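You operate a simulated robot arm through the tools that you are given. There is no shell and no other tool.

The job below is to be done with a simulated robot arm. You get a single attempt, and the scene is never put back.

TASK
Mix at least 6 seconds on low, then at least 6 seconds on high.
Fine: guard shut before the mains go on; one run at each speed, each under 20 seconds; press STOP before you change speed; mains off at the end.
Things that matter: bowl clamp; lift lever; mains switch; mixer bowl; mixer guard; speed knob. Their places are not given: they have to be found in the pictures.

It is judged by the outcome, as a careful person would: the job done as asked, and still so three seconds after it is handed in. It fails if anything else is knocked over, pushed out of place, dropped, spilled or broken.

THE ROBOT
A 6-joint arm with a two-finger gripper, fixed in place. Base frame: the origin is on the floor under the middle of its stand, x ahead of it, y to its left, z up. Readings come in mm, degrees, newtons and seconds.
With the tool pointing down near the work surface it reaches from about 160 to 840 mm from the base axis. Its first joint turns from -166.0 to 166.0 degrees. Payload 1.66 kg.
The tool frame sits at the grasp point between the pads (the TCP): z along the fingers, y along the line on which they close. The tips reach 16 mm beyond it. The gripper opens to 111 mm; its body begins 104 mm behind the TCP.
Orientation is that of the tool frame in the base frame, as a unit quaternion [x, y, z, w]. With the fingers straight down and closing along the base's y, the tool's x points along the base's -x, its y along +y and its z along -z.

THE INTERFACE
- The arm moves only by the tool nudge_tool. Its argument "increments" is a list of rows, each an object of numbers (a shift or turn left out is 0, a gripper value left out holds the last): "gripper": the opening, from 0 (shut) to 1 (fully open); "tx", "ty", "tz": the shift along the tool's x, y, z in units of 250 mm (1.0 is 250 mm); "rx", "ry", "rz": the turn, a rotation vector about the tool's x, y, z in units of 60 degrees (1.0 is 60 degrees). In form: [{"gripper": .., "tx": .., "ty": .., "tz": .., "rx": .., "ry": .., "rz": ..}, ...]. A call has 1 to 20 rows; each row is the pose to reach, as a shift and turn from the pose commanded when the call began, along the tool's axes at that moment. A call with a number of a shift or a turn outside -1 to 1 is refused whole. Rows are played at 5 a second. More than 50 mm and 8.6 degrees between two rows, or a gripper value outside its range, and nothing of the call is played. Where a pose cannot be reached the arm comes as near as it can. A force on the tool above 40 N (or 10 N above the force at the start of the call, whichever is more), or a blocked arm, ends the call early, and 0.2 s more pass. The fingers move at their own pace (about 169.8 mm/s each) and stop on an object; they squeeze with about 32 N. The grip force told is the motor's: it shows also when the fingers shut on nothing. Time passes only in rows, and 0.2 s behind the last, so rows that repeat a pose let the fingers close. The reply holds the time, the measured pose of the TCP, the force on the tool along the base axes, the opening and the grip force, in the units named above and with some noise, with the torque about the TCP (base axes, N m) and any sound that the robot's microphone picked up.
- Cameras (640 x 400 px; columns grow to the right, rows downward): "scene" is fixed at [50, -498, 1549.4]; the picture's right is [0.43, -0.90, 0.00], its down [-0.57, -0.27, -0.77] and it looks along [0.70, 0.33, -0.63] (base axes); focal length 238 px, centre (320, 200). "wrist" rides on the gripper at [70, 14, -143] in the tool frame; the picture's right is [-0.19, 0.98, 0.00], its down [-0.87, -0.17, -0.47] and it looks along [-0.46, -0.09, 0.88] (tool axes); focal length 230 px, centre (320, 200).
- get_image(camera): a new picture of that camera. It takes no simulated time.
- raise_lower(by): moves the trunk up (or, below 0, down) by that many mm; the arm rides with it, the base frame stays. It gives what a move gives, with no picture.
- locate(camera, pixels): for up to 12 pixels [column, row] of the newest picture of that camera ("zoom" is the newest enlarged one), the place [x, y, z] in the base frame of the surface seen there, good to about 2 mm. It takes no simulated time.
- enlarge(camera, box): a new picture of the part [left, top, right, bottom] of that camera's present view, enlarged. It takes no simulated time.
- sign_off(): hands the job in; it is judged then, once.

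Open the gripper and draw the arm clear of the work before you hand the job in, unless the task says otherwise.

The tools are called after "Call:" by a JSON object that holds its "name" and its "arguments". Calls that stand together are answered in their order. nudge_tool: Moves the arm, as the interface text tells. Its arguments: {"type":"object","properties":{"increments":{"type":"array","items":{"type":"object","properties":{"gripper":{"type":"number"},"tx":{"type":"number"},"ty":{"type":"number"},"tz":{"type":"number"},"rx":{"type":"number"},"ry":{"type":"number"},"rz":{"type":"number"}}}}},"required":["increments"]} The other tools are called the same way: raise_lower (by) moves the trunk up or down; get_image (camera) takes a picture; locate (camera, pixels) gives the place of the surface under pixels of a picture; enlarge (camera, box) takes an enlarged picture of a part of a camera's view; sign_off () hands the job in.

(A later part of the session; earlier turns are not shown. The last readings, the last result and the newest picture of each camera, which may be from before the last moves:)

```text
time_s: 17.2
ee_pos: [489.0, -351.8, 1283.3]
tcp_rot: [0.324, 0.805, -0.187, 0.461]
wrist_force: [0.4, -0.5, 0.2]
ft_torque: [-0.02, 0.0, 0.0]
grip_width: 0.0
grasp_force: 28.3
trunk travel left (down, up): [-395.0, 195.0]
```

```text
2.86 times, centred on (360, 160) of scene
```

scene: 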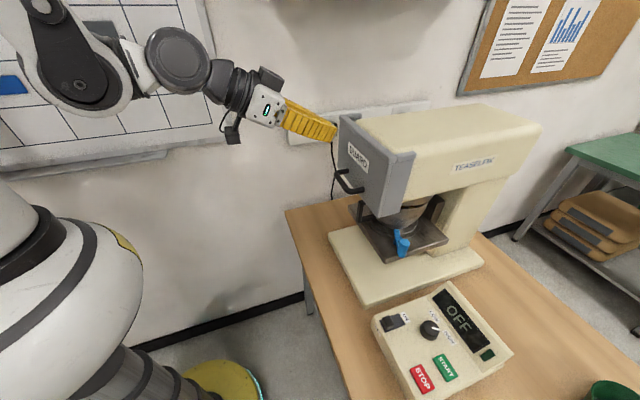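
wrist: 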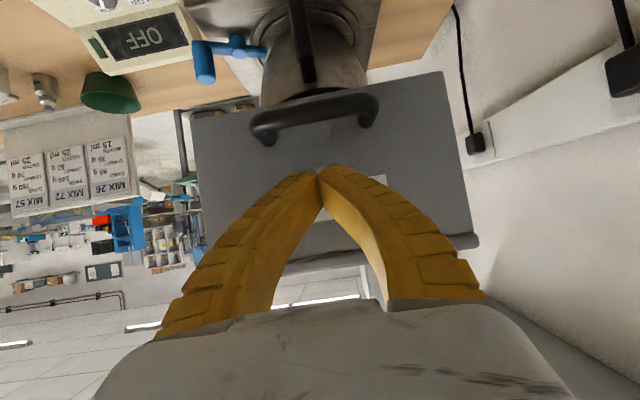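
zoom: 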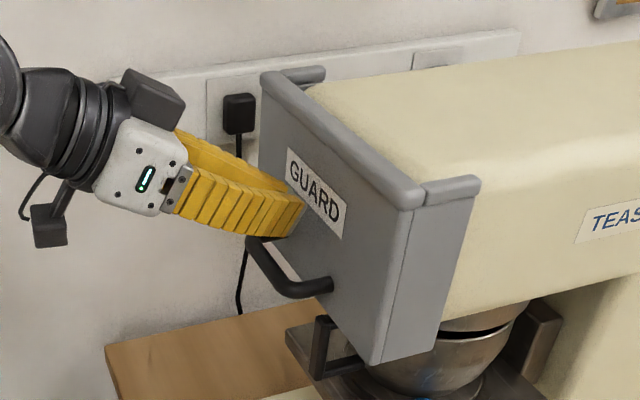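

The closed fingertips are right above the handle bar and just in front of the plate. I move straight down 30 mm in small steps and watch the force.

Call:
{"name": "nudge_tool", "arguments": {"increments": [{"gripper": 0, "tx": 0.0173, "tz": 0.0101}, {"tx": 0.0346, "tz": 0.0202}, {"tx": 0.0518, "tz": 0.0303}, {"tx": 0.0691, "tz": 0.0404}, {"tx": 0.0864, "tz": 0.0505}, {"tx": 0.1037, "tz": 0.0606}]}}

```text
time_s: 18.6
ee_pos: [491.4, -352.8, 1258.4]
tcp_rot: [0.324, 0.805, -0.186, 0.461]
wrist_force: [0.6, 0.6, 0.3]
ft_torque: [-0.04, 0.02, -0.03]
grip_width: 0.0
grasp_force: 28.2
out of reach, approached as far as the arm can: row 6
trunk travel left (down, up): [-395.0, 195.0]
```

No contact yet at z≈1258 and the arm can't go lower at this trunk height. I back off 20 mm, raise the arm 110 mm, and then lower the trunk by the same amount to gain room.

Call:
{"name": "nudge_tool", "arguments": {"increments": [{"gripper": 0, "tx": 0.0403, "tz": -0.069}, {"tx": -0.086, "tz": -0.143}, {"tx": -0.213, "tz": -0.217}, {"tx": -0.34, "tz": -0.291}]}}

Call:
{"name": "raise_lower", "arguments": {"by": -120}}

```text
time_s: 19.6
ee_pos: [475.3, -339.2, 1370.6]
tcp_rot: [0.323, 0.804, -0.186, 0.463]
wrist_force: [0.6, -0.4, 0.7]
ft_torque: [0.03, 0.0, 0.01]
grip_width: 0.3
grasp_force: 28.7
out of reach, approached as far as the arm can: row 1
trunk travel left (down, up): [-395.0, 195.0]
```

```text
time_s: 21.1
ee_pos: [476.5, -338.9, 1250.3]
tcp_rot: [0.324, 0.804, -0.186, 0.462]
wrist_force: [-0.1, 0.4, 0.2]
ft_torque: [0.0, 0.01, 0.01]
grip_width: 0.2
grasp_force: 28.4
trunk travel left (down, up): [-275.0, 315.0]
```

Now the tip is at u≈592 beside the bar with no force. I lift 15 mm, advance 20 mm over the bar, and press down in steps to z≈1225.

Call:
{"name": "nudge_tool", "arguments": {"increments": [{"gripper": 0, "tx": -0.0518, "tz": -0.0303}, {"tx": -0.0921, "tz": 0.0387}, {"tx": -0.0575, "tz": 0.0589}, {"tx": -0.0403, "tz": 0.069}, {"tx": -0.023, "tz": 0.0791}, {"tx": -0.0057, "tz": 0.0892}, {"tx": 0.0116, "tz": 0.0993}, {"tx": 0.0288, "tz": 0.1094}, {"tx": 0.0461, "tz": 0.1195}]}}

Call:
{"name": "enlarge", "arguments": {"camera": "scene", "box": [290, 90, 430, 230]}}

```text
time_s: 23.1
ee_pos: [490.4, -352.4, 1224.8]
tcp_rot: [0.323, 0.805, -0.186, 0.462]
wrist_force: [0.3, -0.2, 0.3]
ft_torque: [-0.01, -0.02, 0.0]
grip_width: 0.0
grasp_force: 28.5
trunk travel left (down, up): [-275.0, 315.0]
```

```text
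2.86 times, centred on (360, 160) of scene
```

zoom: 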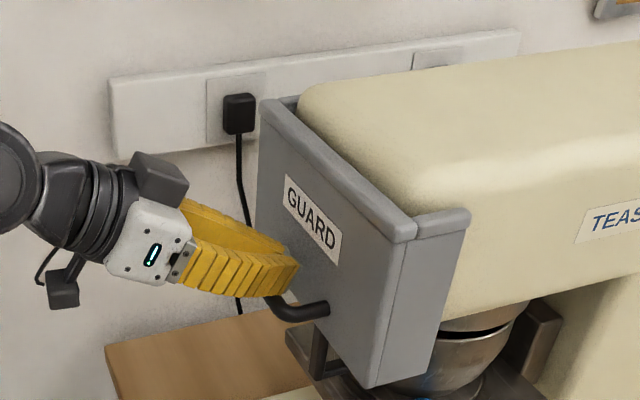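

The guard slid down with the handle, so it was open and is a sliding guard. I keep pressing down in 10 mm steps toward its lower stop.

Call:
{"name": "nudge_tool", "arguments": {"increments": [{"gripper": 0, "tx": 0.0346, "tz": 0.0202}, {"tx": 0.0691, "tz": 0.0404}, {"tx": 0.1037, "tz": 0.0606}, {"tx": 0.1382, "tz": 0.0808}, {"tx": 0.1728, "tz": 0.101}, {"tx": 0.2074, "tz": 0.1212}, {"tx": 0.2419, "tz": 0.1414}]}}

Call:
{"name": "enlarge", "arguments": {"camera": "scene", "box": [290, 90, 450, 260]}}

Call:
{"name": "get_image", "arguments": {"camera": "wrist"}}

```text
time_s: 24.7
ee_pos: [491.6, -354.4, 1154.8]
tcp_rot: [0.324, 0.804, -0.187, 0.462]
wrist_force: [-0.1, -0.2, -0.3]
ft_torque: [-0.02, 0.01, 0.01]
grip_width: 0.0
grasp_force: 28.5
trunk travel left (down, up): [-275.0, 315.0]
```

```text
2.35 times, centred on (370, 175) of scene
```

zoom: 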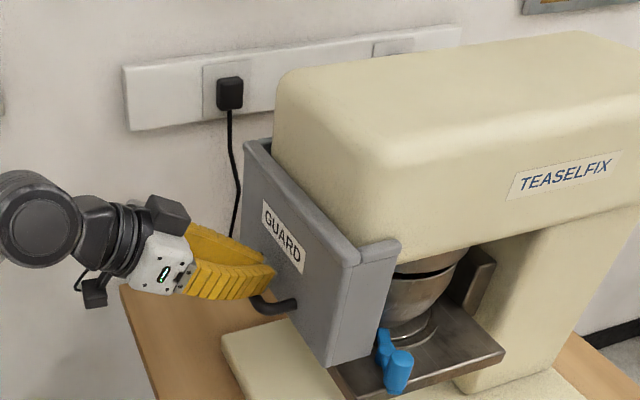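

```text
taken
```

wrist: 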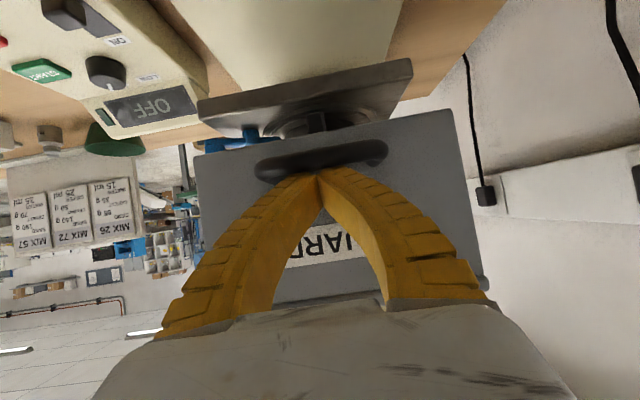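

The guard is about 85 mm lower and no stop has been felt yet. The arm nears its low limit here, so I back off, raise the arm 120 mm, and lower the trunk 110 mm.

Call:
{"name": "nudge_tool", "arguments": {"increments": [{"gripper": 0, "tx": -0.0518, "tz": -0.0303}, {"tx": -0.022, "tz": -0.082}, {"tx": -0.143, "tz": -0.153}, {"tx": -0.264, "tz": -0.224}, {"tx": -0.385, "tz": -0.294}]}}

Call:
{"name": "raise_lower", "arguments": {"by": -110}}

Call:
{"name": "enlarge", "arguments": {"camera": "scene", "box": [290, 110, 450, 260]}}

```text
time_s: 25.9
ee_pos: [478.6, -342.4, 1276.6]
tcp_rot: [0.324, 0.804, -0.187, 0.463]
wrist_force: [0.4, -0.2, -0.6]
ft_torque: [0.01, 0.01, 0.01]
grip_width: 0.0
grasp_force: 28.6
trunk travel left (down, up): [-275.0, 315.0]
```

```text
time_s: 27.3
ee_pos: [479.3, -342.7, 1166.9]
tcp_rot: [0.324, 0.804, -0.187, 0.463]
wrist_force: [0.4, 0.2, -0.9]
ft_torque: [0.0, 0.02, 0.0]
grip_width: 0.0
grasp_force: 28.1
trunk travel left (down, up): [-165.0, 425.0]
```

```text
2.67 times, centred on (370, 185) of scene
```

zoom: 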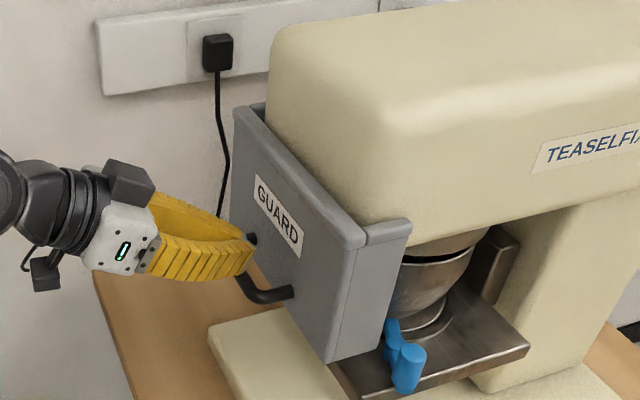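

The guard stays where it was pushed. I locate its bottom edge, handle and the clearance to the carrier and clamp.

Call:
{"name": "locate", "arguments": {"camera": "zoom", "pixels": [[325, 350], [340, 350], [385, 340], [265, 297], [290, 292], [250, 240], [405, 225], [300, 330], [405, 355], [395, 325], [340, 250], [408, 385]]}}

```text
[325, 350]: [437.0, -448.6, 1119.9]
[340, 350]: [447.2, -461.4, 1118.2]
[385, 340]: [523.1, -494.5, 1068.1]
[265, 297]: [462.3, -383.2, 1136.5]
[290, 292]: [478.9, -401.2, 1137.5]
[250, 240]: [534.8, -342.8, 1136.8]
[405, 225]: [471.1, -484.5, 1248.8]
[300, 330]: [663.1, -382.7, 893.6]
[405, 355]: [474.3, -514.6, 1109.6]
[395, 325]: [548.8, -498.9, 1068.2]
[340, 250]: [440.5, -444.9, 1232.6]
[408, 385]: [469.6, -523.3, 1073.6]
```

The guard has come down 95 mm (top now z≈1249, handle z≈1137). I move forward again over the bar and press down in 7 mm steps until it stops.

Call:
{"name": "nudge_tool", "arguments": {"increments": [{"gripper": 0, "tx": -0.0302, "tz": 0.0518}, {"tx": 0.0113, "tz": 0.076}, {"tx": 0.0355, "tz": 0.0902}, {"tx": 0.0597, "tz": 0.1043}, {"tx": 0.0839, "tz": 0.1185}, {"tx": 0.1081, "tz": 0.1326}, {"tx": 0.1323, "tz": 0.1467}, {"tx": 0.1565, "tz": 0.1609}, {"tx": 0.1807, "tz": 0.175}]}}

Call:
{"name": "enlarge", "arguments": {"camera": "scene", "box": [290, 110, 450, 260]}}

```text
time_s: 29.1
ee_pos: [491.5, -354.6, 1118.4]
tcp_rot: [0.32, 0.802, -0.187, 0.468]
wrist_force: [1.2, -2.9, 23.2]
ft_torque: [0.02, -0.01, 0.01]
grip_width: 6.2
grasp_force: 28.7
trunk travel left (down, up): [-165.0, 425.0]
stopped in row 9: the force on the tool passed its limit at 51 N (the readings are from after the stop); the commanded pose is now the measured one
```

```text
2.67 times, centred on (370, 185) of scene
```

zoom: 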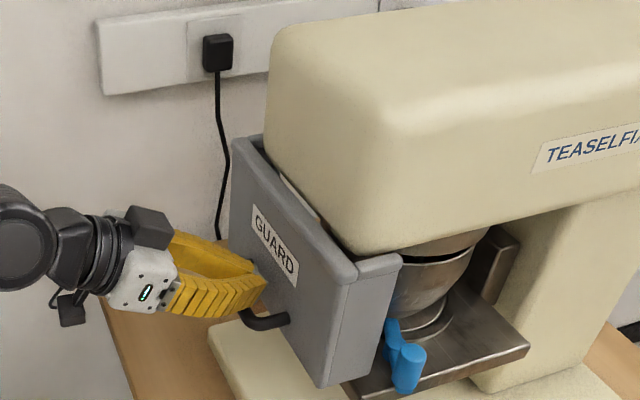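

The push met a firm stop at TCP z≈1118 (51 N). I relax by moving up and back, then check the guard's position for an obstruction.

Call:
{"name": "nudge_tool", "arguments": {"increments": [{"gripper": 0, "tx": -0.0518, "tz": -0.0303}, {"tx": -0.015, "tz": -0.12}, {"tx": 0.02, "tz": -0.2}]}}

Call:
{"name": "enlarge", "arguments": {"camera": "scene", "box": [320, 130, 450, 270]}}

Call:
{"name": "enlarge", "arguments": {"camera": "wrist", "box": [180, 60, 480, 260]}}

```text
time_s: 29.9
ee_pos: [459.3, -322.9, 1135.7]
tcp_rot: [0.322, 0.802, -0.187, 0.466]
wrist_force: [0.0, 0.1, -0.2]
ft_torque: [-0.05, 0.03, -0.01]
grip_width: 0.2
grasp_force: 28.7
trunk travel left (down, up): [-165.0, 425.0]
```

```text
2.86 times, centred on (385, 200) of scene
```

zoom: 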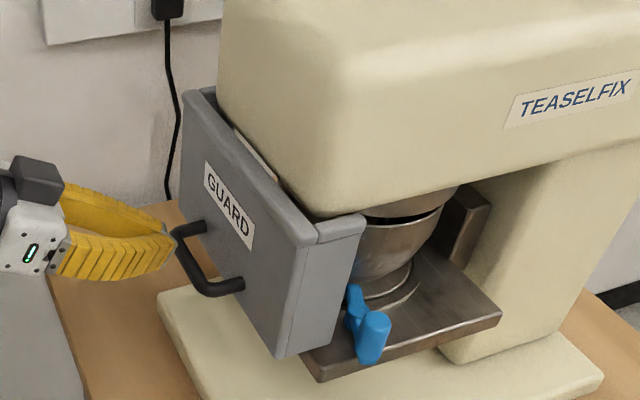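

```text
2.00 times, centred on (330, 160) of wrist
```

zoom: 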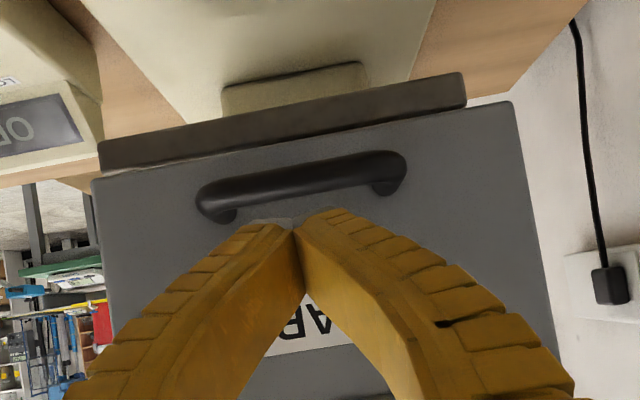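

A pale strip shows on the head's front behind the guard's top (zoom 255,155). I enlarge it and locate the guard's edges.

Call:
{"name": "locate", "arguments": {"camera": "zoom", "pixels": [[100, 180], [300, 200]]}}

Call:
{"name": "enlarge", "arguments": {"camera": "scene", "box": [335, 155, 405, 225]}}

Call:
{"name": "locate", "arguments": {"camera": "scene", "pixels": [[346, 163], [395, 213], [384, 212], [377, 250], [369, 240], [352, 230], [340, 215], [362, 182], [358, 176], [386, 246], [394, 240]]}}

```text
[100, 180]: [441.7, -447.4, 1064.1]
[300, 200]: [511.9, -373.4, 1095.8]
```

```text
5.71 times, centred on (370, 190) of scene
```

zoom: 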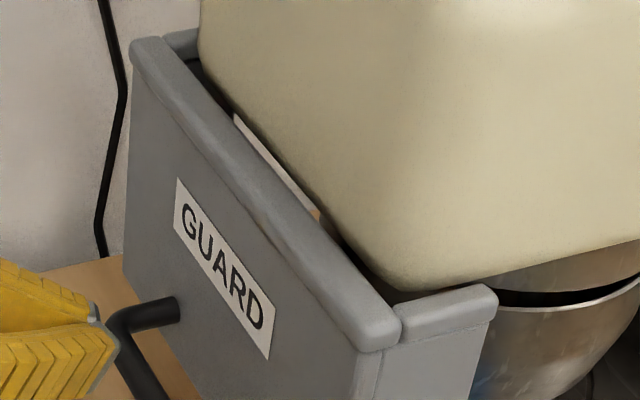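

```text
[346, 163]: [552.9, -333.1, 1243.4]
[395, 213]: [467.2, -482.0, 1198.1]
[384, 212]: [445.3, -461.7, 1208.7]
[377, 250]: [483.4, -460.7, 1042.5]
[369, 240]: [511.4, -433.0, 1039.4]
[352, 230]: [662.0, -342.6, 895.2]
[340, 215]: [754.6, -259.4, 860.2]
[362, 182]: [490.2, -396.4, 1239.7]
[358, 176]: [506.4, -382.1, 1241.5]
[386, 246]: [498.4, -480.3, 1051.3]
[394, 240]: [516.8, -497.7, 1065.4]
```

The guard's bottom is now at z≈1064, just above the carrier (1045), and its top at z≈1210, so it is at its lower stop and covers the bowl gap: shut. I back away from the guard, rise, and bring the tool upright again.

Call:
{"name": "nudge_tool", "arguments": {"increments": [{"gripper": 0, "tx": -0.037, "tz": -0.056, "ry": 0.125}, {"tx": -0.074, "tz": -0.112, "ry": 0.25}, {"tx": -0.11, "tz": -0.169, "ry": 0.375}, {"tx": -0.147, "tz": -0.225, "ry": 0.5}, {"tx": -0.184, "tz": -0.281, "ry": 0.625}, {"tx": -0.22, "tz": -0.338, "ry": 0.75}, {"tx": -0.257, "tz": -0.394, "ry": 0.875}, {"tx": -0.294, "tz": -0.45, "ry": 0.995}]}}

Call:
{"name": "get_image", "arguments": {"camera": "scene"}}

```text
time_s: 31.8
ee_pos: [415.0, -281.1, 1255.9]
tcp_rot: [0.372, 0.928, -0.003, 0.003]
wrist_force: [0.3, -0.3, 0.2]
ft_torque: [0.04, -0.01, -0.02]
grip_width: 0.0
grasp_force: 28.6
trunk travel left (down, up): [-165.0, 425.0]
```

```text
taken
```

scene: 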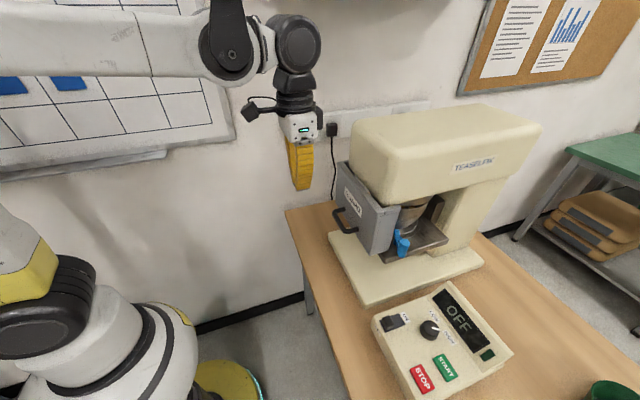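

The scene shows the guard shut (around 365,215) and the arm clear. I go around the mixer on the near side toward the control box, staying high.

Call:
{"name": "nudge_tool", "arguments": {"increments": [{"gripper": 0, "tx": -0.027, "ty": -0.161}, {"tx": -0.054, "ty": -0.322}, {"tx": -0.08, "ty": -0.484}, {"tx": -0.107, "ty": -0.645}, {"tx": -0.134, "ty": -0.806}]}}

Call:
{"name": "nudge_tool", "arguments": {"increments": [{"gripper": 0, "tx": -0.154, "ty": -0.057, "ry": 0.008}, {"tx": -0.309, "ty": -0.115, "ry": 0.008}, {"tx": -0.463, "ty": -0.172, "ry": 0.008}, {"tx": -0.618, "ty": -0.23, "ry": 0.008}, {"tx": -0.772, "ty": -0.287, "ry": 0.008}, {"tx": -0.772, "ty": -0.287, "tz": 0.17, "ry": 0.008}, {"tx": -0.772, "ty": -0.287, "tz": 0.34, "ry": 0.008}]}}

Call:
{"name": "get_image", "arguments": {"camera": "wrist"}}

Call:
{"name": "get_image", "arguments": {"camera": "scene"}}

```text
time_s: 33.0
ee_pos: [301.7, -450.9, 1256.0]
tcp_rot: [0.371, 0.929, -0.002, 0.005]
wrist_force: [0.2, 0.2, -0.5]
ft_torque: [-0.01, 0.0, -0.01]
grip_width: 0.0
grasp_force: 28.4
trunk travel left (down, up): [-165.0, 425.0]
```

```text
time_s: 34.5
ee_pos: [390.1, -635.1, 1173.7]
tcp_rot: [0.372, 0.928, 0.0, 0.001]
wrist_force: [0.5, -0.6, 0.5]
ft_torque: [-0.04, -0.03, 0.0]
grip_width: 0.3
grasp_force: 28.5
trunk travel left (down, up): [-165.0, 425.0]
```

```text
taken
```

wrist: 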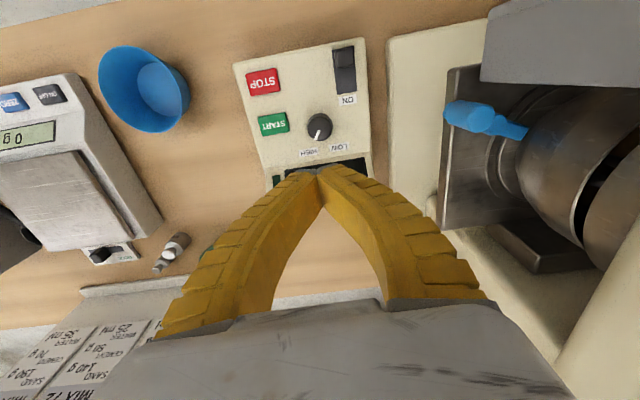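

```text
taken
```

scene: 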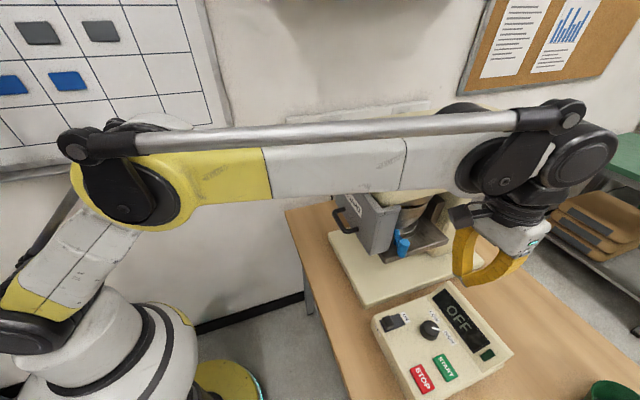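

The tool is above the control box; the wrist camera shows the knob at (319,126) pointing to HIGH, START at (273,122), STOP at (263,80), the switch at (344,70). I locate these parts precisely from here.

Call:
{"name": "enlarge", "arguments": {"camera": "wrist", "box": [230, 35, 380, 180]}}

Call:
{"name": "locate", "arguments": {"camera": "wrist", "pixels": [[319, 126], [315, 137], [322, 120], [310, 151], [340, 147], [264, 81], [273, 122], [344, 70], [343, 60], [343, 82], [320, 115], [331, 127]]}}

```text
2.76 times, centred on (305, 108) of wrist
```

zoom: 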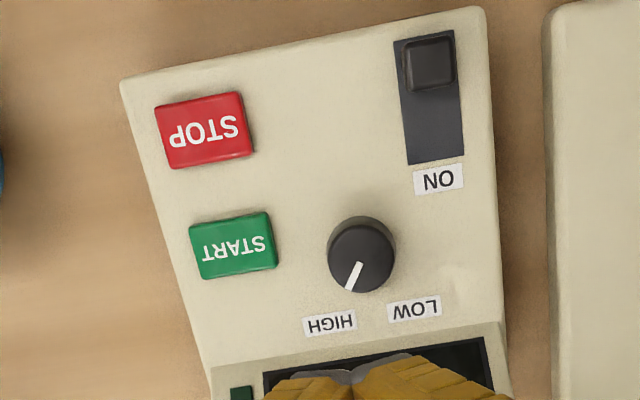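

```text
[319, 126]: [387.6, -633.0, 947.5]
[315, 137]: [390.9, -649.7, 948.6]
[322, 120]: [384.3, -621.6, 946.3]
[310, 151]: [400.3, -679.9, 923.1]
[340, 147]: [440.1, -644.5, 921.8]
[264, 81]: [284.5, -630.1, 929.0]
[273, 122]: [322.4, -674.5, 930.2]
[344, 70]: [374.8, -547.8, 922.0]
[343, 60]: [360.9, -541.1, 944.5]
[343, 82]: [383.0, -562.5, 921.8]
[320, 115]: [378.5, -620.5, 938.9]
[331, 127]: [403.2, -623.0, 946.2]
```

I locate the knob's rim and the buttons' corners in the enlarged picture.

Call:
{"name": "locate", "arguments": {"camera": "zoom", "pixels": [[332, 258], [391, 258], [362, 230], [357, 290], [360, 265], [350, 287], [170, 106], [243, 150], [205, 222], [266, 262], [407, 45], [452, 82]]}}

```text
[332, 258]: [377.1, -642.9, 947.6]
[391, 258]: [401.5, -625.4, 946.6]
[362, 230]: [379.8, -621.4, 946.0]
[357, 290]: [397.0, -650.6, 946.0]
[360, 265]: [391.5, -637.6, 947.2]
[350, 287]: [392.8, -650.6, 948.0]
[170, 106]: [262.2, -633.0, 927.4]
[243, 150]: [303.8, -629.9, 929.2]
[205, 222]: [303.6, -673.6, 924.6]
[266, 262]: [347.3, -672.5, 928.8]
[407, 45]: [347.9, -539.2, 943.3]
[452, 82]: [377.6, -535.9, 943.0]
```

The knob's centre is (389,-635) with top z≈947, pointing at HIGH (-76°); LOW lies about 67° anticlockwise. I turn the tool 34° clockwise, open the fingers to about 53 mm, and descend above the knob to z≈968.

Call:
{"name": "nudge_tool", "arguments": {"increments": [{"gripper": 0.48, "tz": 0.13, "rz": 0.113}, {"gripper": 0.48, "tz": 0.26, "rz": 0.227}, {"gripper": 0.48, "tz": 0.39, "rz": 0.34}, {"gripper": 0.48, "tz": 0.52, "rz": 0.453}, {"gripper": 0.48, "tz": 0.65, "rz": 0.567}, {"gripper": 0.48, "tz": 0.75, "rz": 0.567}, {"gripper": 0.48, "tz": 0.823, "rz": 0.567}]}}

Call:
{"name": "get_image", "arguments": {"camera": "wrist"}}

Call:
{"name": "get_image", "arguments": {"camera": "scene"}}

```text
time_s: 36.1
ee_pos: [390.3, -636.5, 966.2]
tcp_rot: [0.627, 0.779, -0.001, 0.001]
wrist_force: [0.2, -0.4, 0.1]
ft_torque: [0.0, 0.0, -0.04]
grip_width: 55.6
grasp_force: 1.5
trunk travel left (down, up): [-165.0, 425.0]
```

```text
taken
```

wrist: 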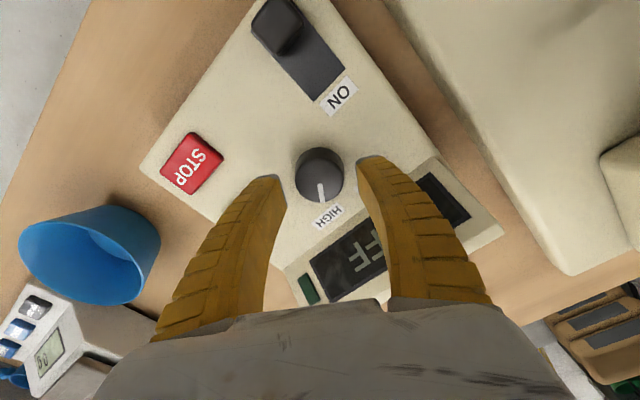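

```text
taken
```

scene: 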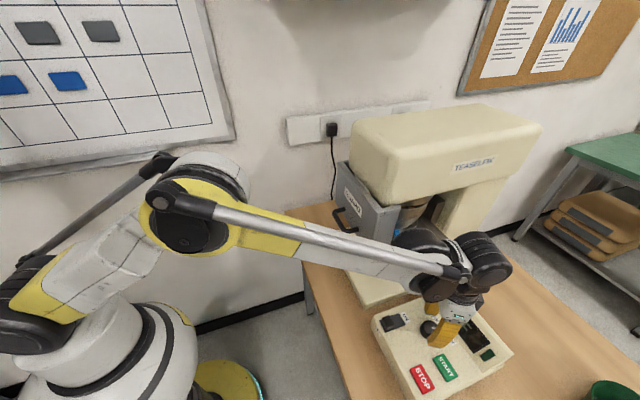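

The knob sits between the fingers at (319,172), pointing to HIGH. I check the clearance between the arm's wrist and the clamp/guard, and the knob's centre.

Call:
{"name": "locate", "arguments": {"camera": "scene", "pixels": [[420, 235], [425, 250], [445, 245], [405, 250], [396, 265], [440, 270], [400, 215], [415, 230], [360, 245]]}}

Call:
{"name": "locate", "arguments": {"camera": "wrist", "pixels": [[297, 170], [342, 170], [319, 150], [320, 200], [322, 183]]}}

Call:
{"name": "enlarge", "arguments": {"camera": "scene", "box": [340, 170, 520, 310]}}

```text
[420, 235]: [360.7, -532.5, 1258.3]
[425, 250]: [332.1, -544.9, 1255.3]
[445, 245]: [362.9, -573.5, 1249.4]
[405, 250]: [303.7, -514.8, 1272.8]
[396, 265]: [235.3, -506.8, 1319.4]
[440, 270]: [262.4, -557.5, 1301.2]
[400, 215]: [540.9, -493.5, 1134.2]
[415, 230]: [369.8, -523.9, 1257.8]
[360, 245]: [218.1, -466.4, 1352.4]
```

```text
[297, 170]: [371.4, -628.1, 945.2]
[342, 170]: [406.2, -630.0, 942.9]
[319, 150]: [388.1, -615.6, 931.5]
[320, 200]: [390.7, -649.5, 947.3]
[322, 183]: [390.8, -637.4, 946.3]
```

```text
2.86 times, centred on (430, 240) of scene
```

zoom: 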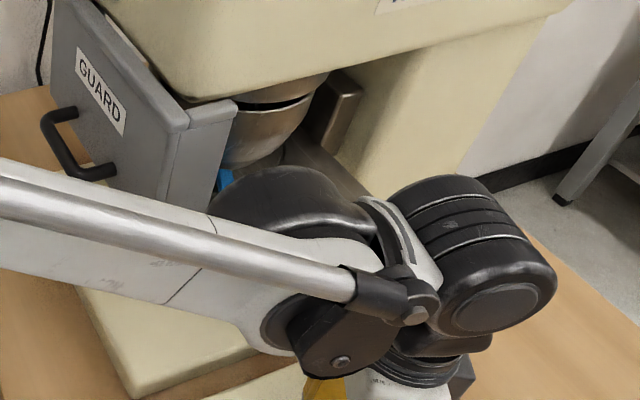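

The wrist stays well clear here. I locate the wrist joint's far silhouette to know how near it will come to the guard when working on the switch later.

Call:
{"name": "locate", "arguments": {"camera": "zoom", "pixels": [[222, 200], [240, 183], [270, 172], [310, 172], [345, 190], [370, 220], [410, 185], [460, 182], [195, 180], [220, 180], [215, 150]]}}

```text
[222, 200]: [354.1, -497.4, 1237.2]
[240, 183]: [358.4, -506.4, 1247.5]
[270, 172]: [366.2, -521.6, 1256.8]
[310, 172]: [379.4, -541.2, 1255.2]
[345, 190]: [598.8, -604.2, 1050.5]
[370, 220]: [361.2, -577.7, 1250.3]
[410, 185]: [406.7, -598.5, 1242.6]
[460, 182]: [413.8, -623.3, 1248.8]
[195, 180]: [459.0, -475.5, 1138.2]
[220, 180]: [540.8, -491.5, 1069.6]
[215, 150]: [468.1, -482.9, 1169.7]
```

The far edge of the wrist is about n=-114, so there will be enough room. Now I descend 24 mm around the knob and close the fingers on it.

Call:
{"name": "nudge_tool", "arguments": {"increments": [{"gripper": 0.48, "tz": 0.05}, {"gripper": 0.48, "tz": 0.096}, {"gripper": 0.48, "tz": 0.096}, {"gripper": 0, "tz": 0.096}, {"gripper": 0, "tz": 0.096}, {"gripper": 0, "tz": 0.096}]}}

Call:
{"name": "get_image", "arguments": {"camera": "wrist"}}

```text
time_s: 37.5
ee_pos: [389.5, -635.6, 943.4]
tcp_rot: [0.627, 0.779, -0.001, 0.001]
wrist_force: [2.4, -2.9, 6.3]
ft_torque: [-0.09, -0.03, 0.03]
grip_width: 35.3
grasp_force: 33.9
trunk travel left (down, up): [-165.0, 425.0]
```

```text
taken
```

wrist: 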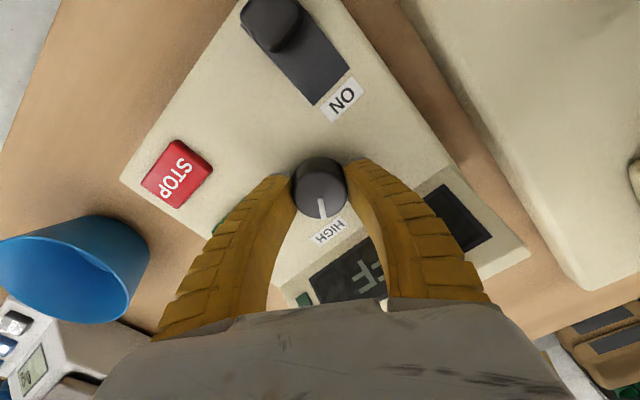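

The knob is held (35.3 mm, 34 N). I turn it anticlockwise 56° in 8° steps toward LOW.

Call:
{"name": "nudge_tool", "arguments": {"increments": [{"gripper": 0, "rz": -0.133}, {"rz": -0.267}, {"rz": -0.4}, {"rz": -0.533}, {"rz": -0.667}, {"rz": -0.8}, {"rz": -0.933}]}}

Call:
{"name": "get_image", "arguments": {"camera": "wrist"}}

```text
time_s: 39.1
ee_pos: [389.0, -634.5, 943.7]
tcp_rot: [0.187, 0.982, -0.002, 0.002]
wrist_force: [3.4, -12.6, 8.3]
ft_torque: [-0.08, -0.08, 0.01]
grip_width: 34.5
grasp_force: 34.1
trunk travel left (down, up): [-165.0, 425.0]
```

```text
taken
```

wrist: 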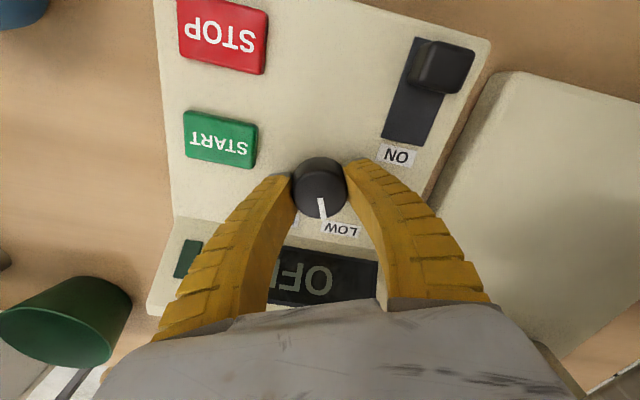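

The pointer has turned with the tool and is near LOW (322,208). I turn the remaining 11°.

Call:
{"name": "nudge_tool", "arguments": {"increments": [{"gripper": 0, "rz": -0.09}, {"rz": -0.183}, {"rz": -0.183}]}}

Call:
{"name": "enlarge", "arguments": {"camera": "wrist", "box": [270, 130, 390, 260]}}

```text
time_s: 40.0
ee_pos: [389.6, -635.9, 942.6]
tcp_rot: [0.093, 0.996, 0.0, 0.002]
wrist_force: [6.2, -12.9, 8.3]
ft_torque: [-0.19, -0.35, 0.04]
grip_width: 34.5
grasp_force: 33.5
trunk travel left (down, up): [-165.0, 425.0]
```

```text
3.08 times, centred on (330, 195) of wrist
```

zoom: 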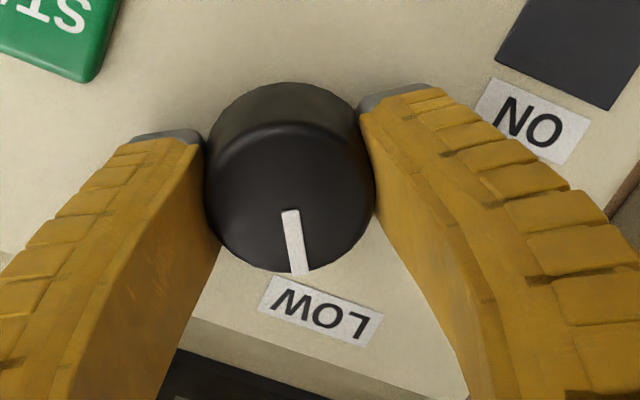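

The pointer aims near the label LOW but a little toward its W. I locate the pointer's ends and the label to measure the angle.

Call:
{"name": "locate", "arguments": {"camera": "zoom", "pixels": [[291, 215], [299, 270], [320, 310], [288, 195], [275, 290], [372, 325]]}}

```text
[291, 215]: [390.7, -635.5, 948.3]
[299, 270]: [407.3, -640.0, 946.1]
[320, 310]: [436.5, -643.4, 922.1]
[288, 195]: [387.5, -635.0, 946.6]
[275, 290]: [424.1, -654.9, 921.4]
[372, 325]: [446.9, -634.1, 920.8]
```

The pointer is at about -15°, with the label's centre at -10°. I turn 6° more and measure again to see whether the knob is at its stop.

Call:
{"name": "nudge_tool", "arguments": {"increments": [{"gripper": 0, "rz": -0.05}, {"rz": -0.1}, {"rz": -0.1}]}}

Call:
{"name": "enlarge", "arguments": {"camera": "wrist", "box": [270, 130, 390, 260]}}

```text
time_s: 40.8
ee_pos: [389.6, -636.1, 943.5]
tcp_rot: [0.041, 0.999, -0.001, 0.001]
wrist_force: [0.0, -6.7, 10.5]
ft_torque: [-0.07, 0.02, -0.24]
grip_width: 33.3
grasp_force: 34.2
trunk travel left (down, up): [-165.0, 425.0]
```

```text
3.08 times, centred on (330, 195) of wrist
```

zoom: 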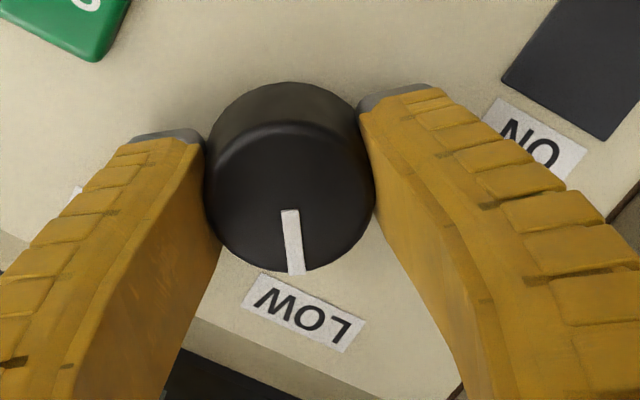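

Call:
{"name": "locate", "arguments": {"camera": "zoom", "pixels": [[290, 213], [296, 272], [304, 310], [290, 200]]}}

```text
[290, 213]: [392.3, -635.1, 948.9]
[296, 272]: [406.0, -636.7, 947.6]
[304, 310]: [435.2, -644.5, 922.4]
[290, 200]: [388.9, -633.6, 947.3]
```

The pointer now is at roughly -6° to -9°, in line with LOW (-10°), and a resisting torque of 0.24 N m appears. I open the fingers, rise 40 mm, and check the knob freely.

Call:
{"name": "nudge_tool", "arguments": {"increments": [{"gripper": 0.48}, {"gripper": 0.48}, {"gripper": 0.48, "tz": -0.08}, {"gripper": 0.48, "tz": -0.16}]}}

Call:
{"name": "get_image", "arguments": {"camera": "wrist"}}

Call:
{"name": "enlarge", "arguments": {"camera": "wrist", "box": [280, 130, 370, 230]}}

```text
time_s: 41.8
ee_pos: [389.7, -635.0, 984.0]
tcp_rot: [0.041, 0.999, -0.001, 0.0]
wrist_force: [-0.4, -1.0, -0.7]
ft_torque: [-0.04, 0.02, 0.02]
grip_width: 55.4
grasp_force: 1.0
trunk travel left (down, up): [-165.0, 425.0]
```

```text
taken
```

wrist: 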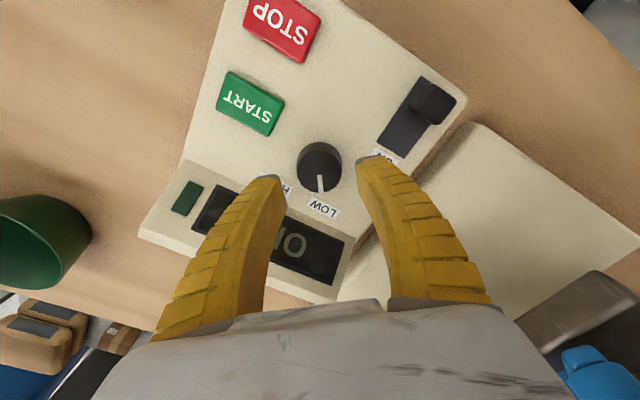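

```text
4.00 times, centred on (325, 180) of wrist
```

zoom: 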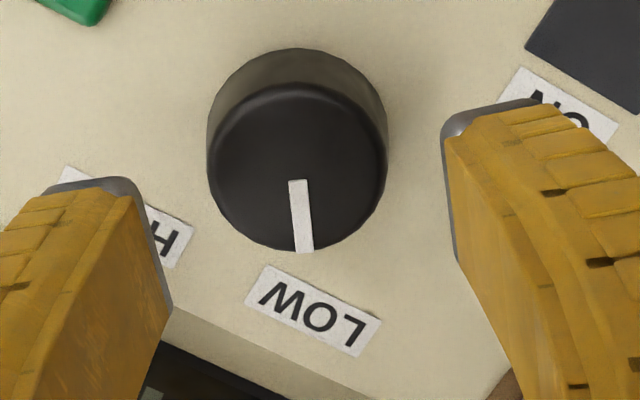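

Freely the pointer (zoom 297,182 → 305,250) aims at the LOW label at (313,310). I measure it once more.

Call:
{"name": "locate", "arguments": {"camera": "zoom", "pixels": [[297, 185], [304, 245], [313, 310], [215, 165], [385, 165], [297, 90]]}}

```text
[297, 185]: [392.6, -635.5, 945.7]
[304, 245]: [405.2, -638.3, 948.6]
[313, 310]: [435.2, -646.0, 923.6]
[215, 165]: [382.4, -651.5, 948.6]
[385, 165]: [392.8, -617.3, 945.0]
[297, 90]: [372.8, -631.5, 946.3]
```

The knob rests at LOW (pointer about -12°, label about -13°). Next the mains switch: I close the fingers, rise, turn to face along the slot, and go in front of the slider at its OFF side.

Call:
{"name": "nudge_tool", "arguments": {"increments": [{"gripper": 0, "tz": -0.104}, {"gripper": 0, "tx": 0.05, "ty": 0.094, "tz": -0.104, "rz": 0.131}, {"tx": 0.1, "ty": 0.188, "tz": -0.104, "rz": 0.262}, {"tx": 0.15, "ty": 0.282, "tz": -0.104, "rz": 0.393}, {"tx": 0.2, "ty": 0.376, "tz": -0.104, "rz": 0.524}, {"tx": 0.25, "ty": 0.47, "tz": -0.104, "rz": 0.655}]}}

Call:
{"name": "get_image", "arguments": {"camera": "wrist"}}

Call:
{"name": "enlarge", "arguments": {"camera": "scene", "box": [330, 170, 510, 370]}}

```text
time_s: 43.1
ee_pos: [337.8, -512.3, 1010.1]
tcp_rot: [0.376, 0.927, -0.001, 0.0]
wrist_force: [-0.1, -0.3, 0.1]
ft_torque: [0.0, -0.03, 0.01]
grip_width: 0.0
grasp_force: 29.1
trunk travel left (down, up): [-165.0, 425.0]
```

```text
taken
```

wrist: 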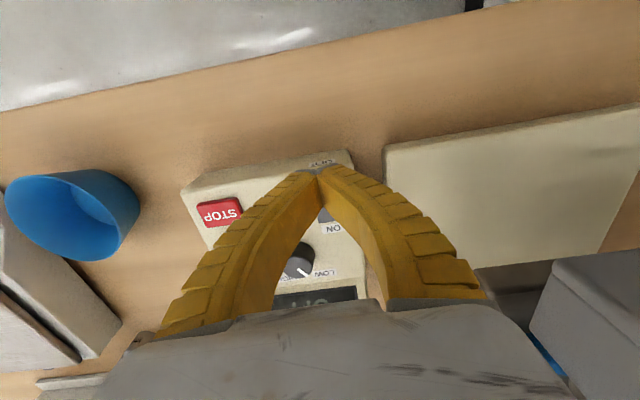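

```text
2.00 times, centred on (420, 270) of scene
```

zoom: 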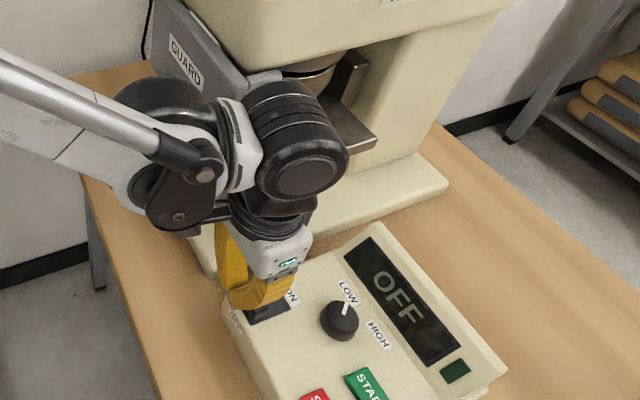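

The knob reads LOW in the scene and the fingers hang just before the switch. Before moving forward I check the wrist's clearance to the guard and head.

Call:
{"name": "locate", "arguments": {"camera": "zoom", "pixels": [[120, 100], [140, 82], [165, 76], [195, 85], [240, 100], [270, 85], [305, 88], [335, 120], [260, 75], [220, 70], [345, 150]]}}

```text
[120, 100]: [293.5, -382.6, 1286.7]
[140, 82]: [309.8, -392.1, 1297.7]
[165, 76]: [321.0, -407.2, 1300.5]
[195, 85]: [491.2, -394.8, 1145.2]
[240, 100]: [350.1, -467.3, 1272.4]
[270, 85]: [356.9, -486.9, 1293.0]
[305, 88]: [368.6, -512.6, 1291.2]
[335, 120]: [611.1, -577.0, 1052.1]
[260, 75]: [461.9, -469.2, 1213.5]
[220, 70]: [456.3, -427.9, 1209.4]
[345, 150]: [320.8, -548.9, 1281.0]
```

There is over 100 mm to the head and guard, so it is safe. I lower the tips to z≈929 and push the slider toward ON in 6 mm steps.

Call:
{"name": "nudge_tool", "arguments": {"increments": [{"gripper": 0, "tz": 0.13}, {"tz": 0.26}, {"tz": 0.26, "tx": -0.024}, {"tz": 0.26, "tx": -0.048}, {"tz": 0.26, "tx": -0.072}, {"tz": 0.26, "tx": -0.096}, {"tz": 0.26, "tx": -0.12}, {"tz": 0.26, "tx": -0.144}, {"tz": 0.26, "tx": -0.168}, {"tz": 0.26, "tx": -0.19}]}}

Call:
{"name": "enlarge", "arguments": {"camera": "scene", "box": [360, 270, 520, 400]}}

```text
time_s: 45.1
ee_pos: [362.8, -536.1, 944.7]
tcp_rot: [0.377, 0.926, 0.002, -0.005]
wrist_force: [-15.5, 18.6, -3.2]
ft_torque: [0.06, 0.06, -0.05]
grip_width: 6.0
grasp_force: 28.8
trunk travel left (down, up): [-165.0, 425.0]
stopped in row 9: the force on the tool passed its limit at 46 N (the readings are from after the stop); the commanded pose is now the measured one
```

```text
3.08 times, centred on (440, 335) of scene
```

zoom: 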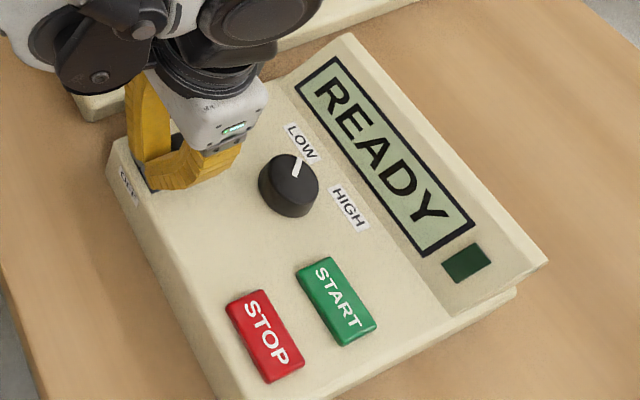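

The display now reads READY: the mains are on, the guard being shut, and the knob is at LOW. I back off from the slider, rise, and go above START at (325.5,-673).

Call:
{"name": "nudge_tool", "arguments": {"increments": [{"gripper": 0, "tx": 0.04}, {"tx": 0.04, "tz": -0.12}, {"tx": 0.04, "tz": -0.22}, {"tx": -0.06, "ty": -0.124, "tz": -0.22}, {"tx": -0.13, "ty": -0.248, "tz": -0.22}, {"tx": -0.2, "ty": -0.372, "tz": -0.22}, {"tx": -0.276, "ty": -0.496, "tz": -0.22}, {"tx": -0.276, "ty": -0.496, "tz": -0.12}]}}

Call:
{"name": "get_image", "arguments": {"camera": "wrist"}}

Call:
{"name": "enlarge", "arguments": {"camera": "scene", "box": [360, 270, 520, 400]}}

```text
time_s: 46.9
ee_pos: [327.4, -674.1, 974.3]
tcp_rot: [0.375, 0.927, 0.001, -0.003]
wrist_force: [0.0, -0.2, 0.1]
ft_torque: [0.04, -0.03, 0.0]
grip_width: 0.0
grasp_force: 28.8
trunk travel left (down, up): [-165.0, 425.0]
```

```text
taken
```

wrist: 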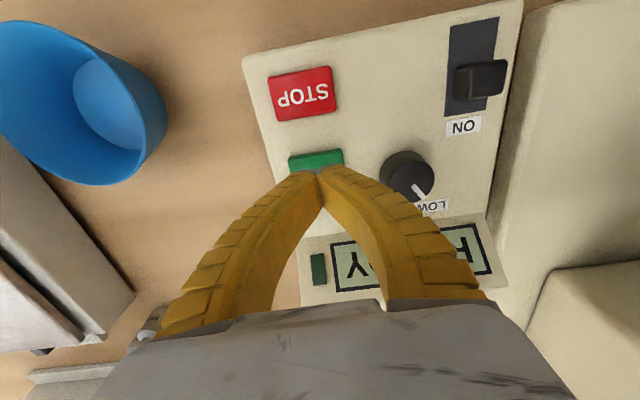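

```text
3.08 times, centred on (440, 335) of scene
```

zoom: 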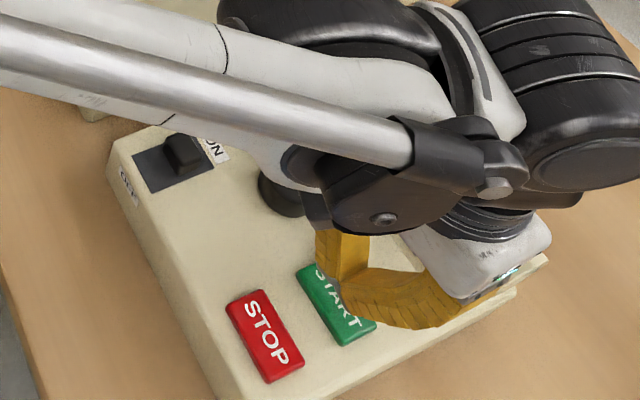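

The slider is in its ON half and the tip is right above START. I press START down in small steps to about 7 mm past first contact and lift again.

Call:
{"name": "nudge_tool", "arguments": {"increments": [{"gripper": 0, "tz": 0.085}, {"tz": 0.105}, {"tz": 0.117}, {"tz": 0.127}, {"tz": 0.135}, {"tz": 0.141}, {"tz": 0.105}, {"tz": 0.03}]}}

Call:
{"name": "get_image", "arguments": {"camera": "wrist"}}

```text
time_s: 48.7
ee_pos: [328.3, -675.9, 966.0]
tcp_rot: [0.376, 0.927, 0.0, -0.003]
wrist_force: [-0.4, -0.2, -1.0]
ft_torque: [0.0, -0.01, -0.04]
grip_width: 0.0
grasp_force: 29.2
trunk travel left (down, up): [-165.0, 425.0]
heard: click
```

```text
taken
```

wrist: 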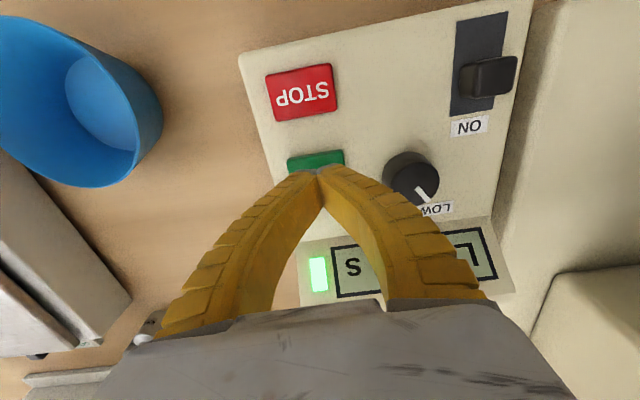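

A click was heard, and the green lamp is lit: the low run began at about t=48.2. I move above STOP (283,-631) and wait there.

Call:
{"name": "nudge_tool", "arguments": {"increments": [{"gripper": 0, "tx": 0.085}, {"tx": 0.17}, {"tx": 0.254}, {"tx": 0.254}, {"tx": 0.254}, {"tx": 0.254}, {"tx": 0.254}, {"tx": 0.254}, {"tx": 0.254}, {"tx": 0.254}, {"tx": 0.254}, {"tx": 0.254}, {"tx": 0.254}, {"tx": 0.254}, {"tx": 0.254}, {"tx": 0.254}, {"tx": 0.254}, {"tx": 0.254}]}}

Call:
{"name": "get_image", "arguments": {"camera": "wrist"}}

Call:
{"name": "get_image", "arguments": {"camera": "scene"}}

```text
time_s: 52.5
ee_pos: [284.4, -631.8, 965.5]
tcp_rot: [0.376, 0.927, 0.002, -0.004]
wrist_force: [0.5, 0.4, -0.3]
ft_torque: [0.0, -0.01, -0.02]
grip_width: 0.0
grasp_force: 28.8
trunk travel left (down, up): [-165.0, 425.0]
```

```text
taken
```

wrist: 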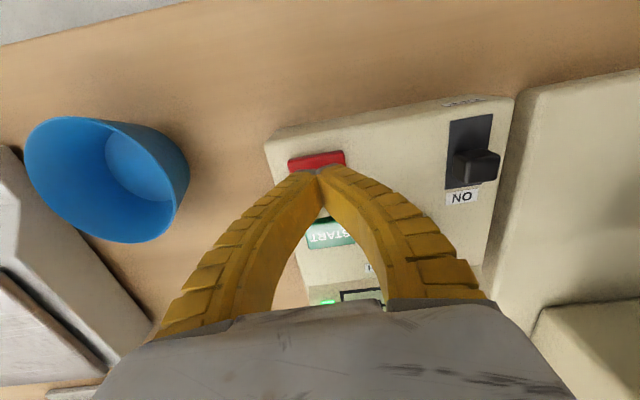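

```text
taken
```

scene: 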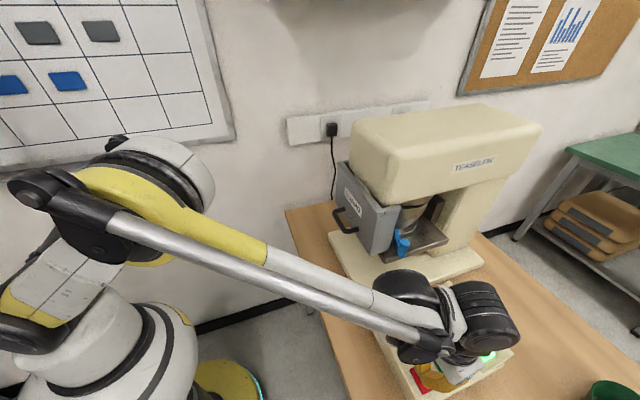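

The lamp is still green and the tip is over STOP. I wait another 3.6 s.

Call:
{"name": "nudge_tool", "arguments": {"increments": [{"gripper": 0}, {"gripper": 0}, {"gripper": 0}, {"gripper": 0}, {"gripper": 0}, {"gripper": 0}, {"gripper": 0}, {"gripper": 0}, {"gripper": 0}, {"gripper": 0}, {"gripper": 0}, {"gripper": 0}, {"gripper": 0}, {"gripper": 0}, {"gripper": 0}, {"gripper": 0}, {"gripper": 0}, {"gripper": 0}]}}

```text
time_s: 56.3
ee_pos: [283.8, -632.6, 965.8]
tcp_rot: [0.375, 0.927, 0.001, -0.003]
wrist_force: [-0.5, 0.5, -0.8]
ft_torque: [0.01, 0.04, 0.01]
grip_width: 0.0
grasp_force: 28.9
trunk travel left (down, up): [-165.0, 425.0]
```

About 8 s have run on low. I press STOP the same way and lift.

Call:
{"name": "nudge_tool", "arguments": {"increments": [{"gripper": 0, "tz": 0.055}, {"tz": 0.075}, {"tz": 0.087}, {"tz": 0.097}, {"tz": 0.105}, {"tz": 0.11}, {"tz": 0.07}, {"tz": 0.0}]}}

Call:
{"name": "get_image", "arguments": {"camera": "wrist"}}

```text
time_s: 58.1
ee_pos: [283.9, -632.4, 967.0]
tcp_rot: [0.375, 0.927, 0.001, -0.003]
wrist_force: [-0.1, 0.2, -0.3]
ft_torque: [0.0, -0.01, 0.02]
grip_width: 0.0
grasp_force: 28.2
trunk travel left (down, up): [-165.0, 425.0]
heard: click
```

```text
taken
```

wrist: 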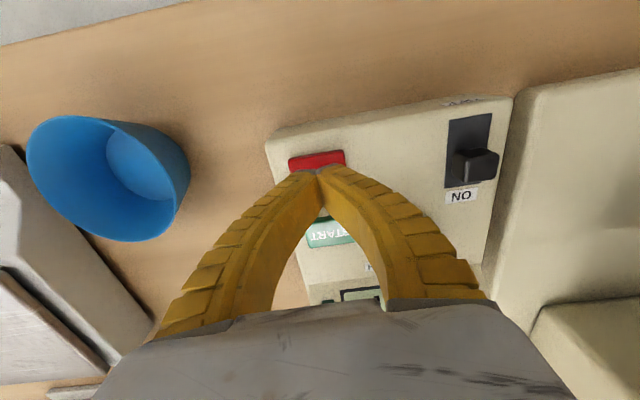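

A click again and the lamp is dark: the low run has stopped after about 9 s. I rise, open the fingers to 53 mm, turn the tool 34° anticlockwise, and go above the knob.

Call:
{"name": "nudge_tool", "arguments": {"increments": [{"gripper": 0, "tz": -0.12}, {"gripper": 0.48, "tx": -0.062, "ty": 0.057, "tz": -0.12, "rz": -0.113}, {"gripper": 0.48, "tx": -0.124, "ty": 0.114, "tz": -0.12, "rz": -0.227}, {"gripper": 0.48, "tx": -0.186, "ty": 0.171, "tz": -0.12, "rz": -0.34}, {"gripper": 0.48, "tx": -0.248, "ty": 0.228, "tz": -0.12, "rz": -0.453}, {"gripper": 0.48, "tx": -0.31, "ty": 0.285, "tz": -0.12, "rz": -0.567}]}}

Call:
{"name": "get_image", "arguments": {"camera": "wrist"}}

Call:
{"name": "get_image", "arguments": {"camera": "scene"}}

```text
time_s: 59.5
ee_pos: [387.1, -634.4, 995.4]
tcp_rot: [0.087, 0.996, 0.002, -0.002]
wrist_force: [0.7, -0.1, 0.2]
ft_torque: [-0.04, -0.01, 0.02]
grip_width: 55.9
grasp_force: 2.1
trunk travel left (down, up): [-165.0, 425.0]
```

```text
taken
```

wrist: 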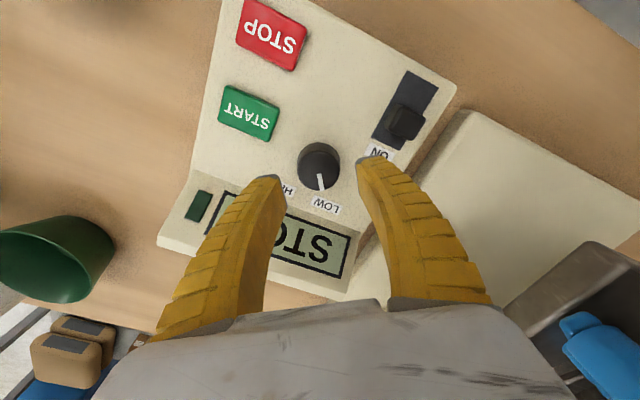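

```text
taken
```

scene: 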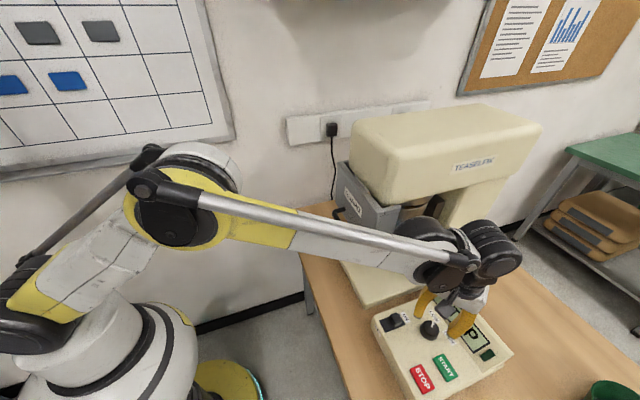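

The display shows STOP, and the knob (319,165) is at LOW between the open fingers. I descend onto the knob with a 2 mm correction and grip it.

Call:
{"name": "nudge_tool", "arguments": {"increments": [{"gripper": 0.48, "tx": -0.009, "ty": -0.002, "tz": 0.08}, {"gripper": 0.48, "tx": -0.009, "ty": -0.002, "tz": 0.16}, {"gripper": 0.48, "tx": -0.009, "ty": -0.002, "tz": 0.21}, {"gripper": 0.48, "tx": -0.009, "ty": -0.002, "tz": 0.21}, {"gripper": 0, "tx": -0.009, "ty": -0.002, "tz": 0.21}, {"gripper": 0, "tx": -0.009, "ty": -0.002, "tz": 0.21}, {"gripper": 0, "tx": -0.009, "ty": -0.002, "tz": 0.21}]}}

Call:
{"name": "get_image", "arguments": {"camera": "wrist"}}

```text
time_s: 61.1
ee_pos: [389.6, -635.5, 944.7]
tcp_rot: [0.088, 0.996, 0.002, -0.002]
wrist_force: [4.9, -6.9, 12.7]
ft_torque: [-0.07, -0.41, 0.0]
grip_width: 34.5
grasp_force: 33.7
trunk travel left (down, up): [-165.0, 425.0]
```

```text
taken
```

wrist: 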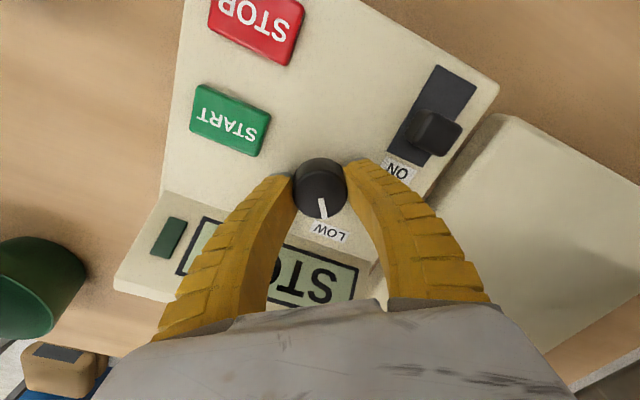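

The knob is held (34.5 mm). I turn it clockwise 56° toward HIGH.

Call:
{"name": "nudge_tool", "arguments": {"increments": [{"gripper": 0, "rz": 0.133}, {"rz": 0.267}, {"rz": 0.4}, {"rz": 0.533}, {"rz": 0.667}, {"rz": 0.8}, {"rz": 0.933}]}}

Call:
{"name": "nudge_tool", "arguments": {"increments": [{"gripper": 0, "rz": 0.1}, {"rz": 0.2}, {"rz": 0.25}]}}

Call:
{"name": "enlarge", "arguments": {"camera": "wrist", "box": [260, 120, 400, 260]}}

```text
time_s: 62.7
ee_pos: [388.9, -635.9, 943.5]
tcp_rot: [0.546, 0.838, 0.001, -0.002]
wrist_force: [13.4, -14.9, 23.1]
ft_torque: [0.07, -0.13, 0.02]
grip_width: 34.3
grasp_force: 34.3
trunk travel left (down, up): [-165.0, 425.0]
```

```text
time_s: 63.5
ee_pos: [390.2, -635.8, 944.3]
tcp_rot: [0.651, 0.759, 0.0, -0.003]
wrist_force: [11.4, -11.9, 20.4]
ft_torque: [0.01, -0.25, 0.47]
grip_width: 34.7
grasp_force: 34.1
trunk travel left (down, up): [-165.0, 425.0]
```

```text
2.86 times, centred on (330, 190) of wrist
```

zoom: 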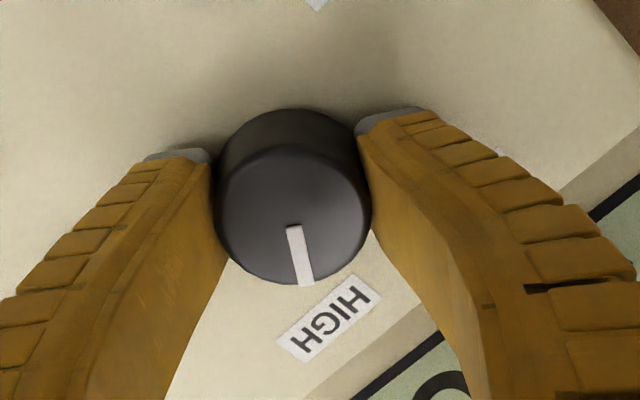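

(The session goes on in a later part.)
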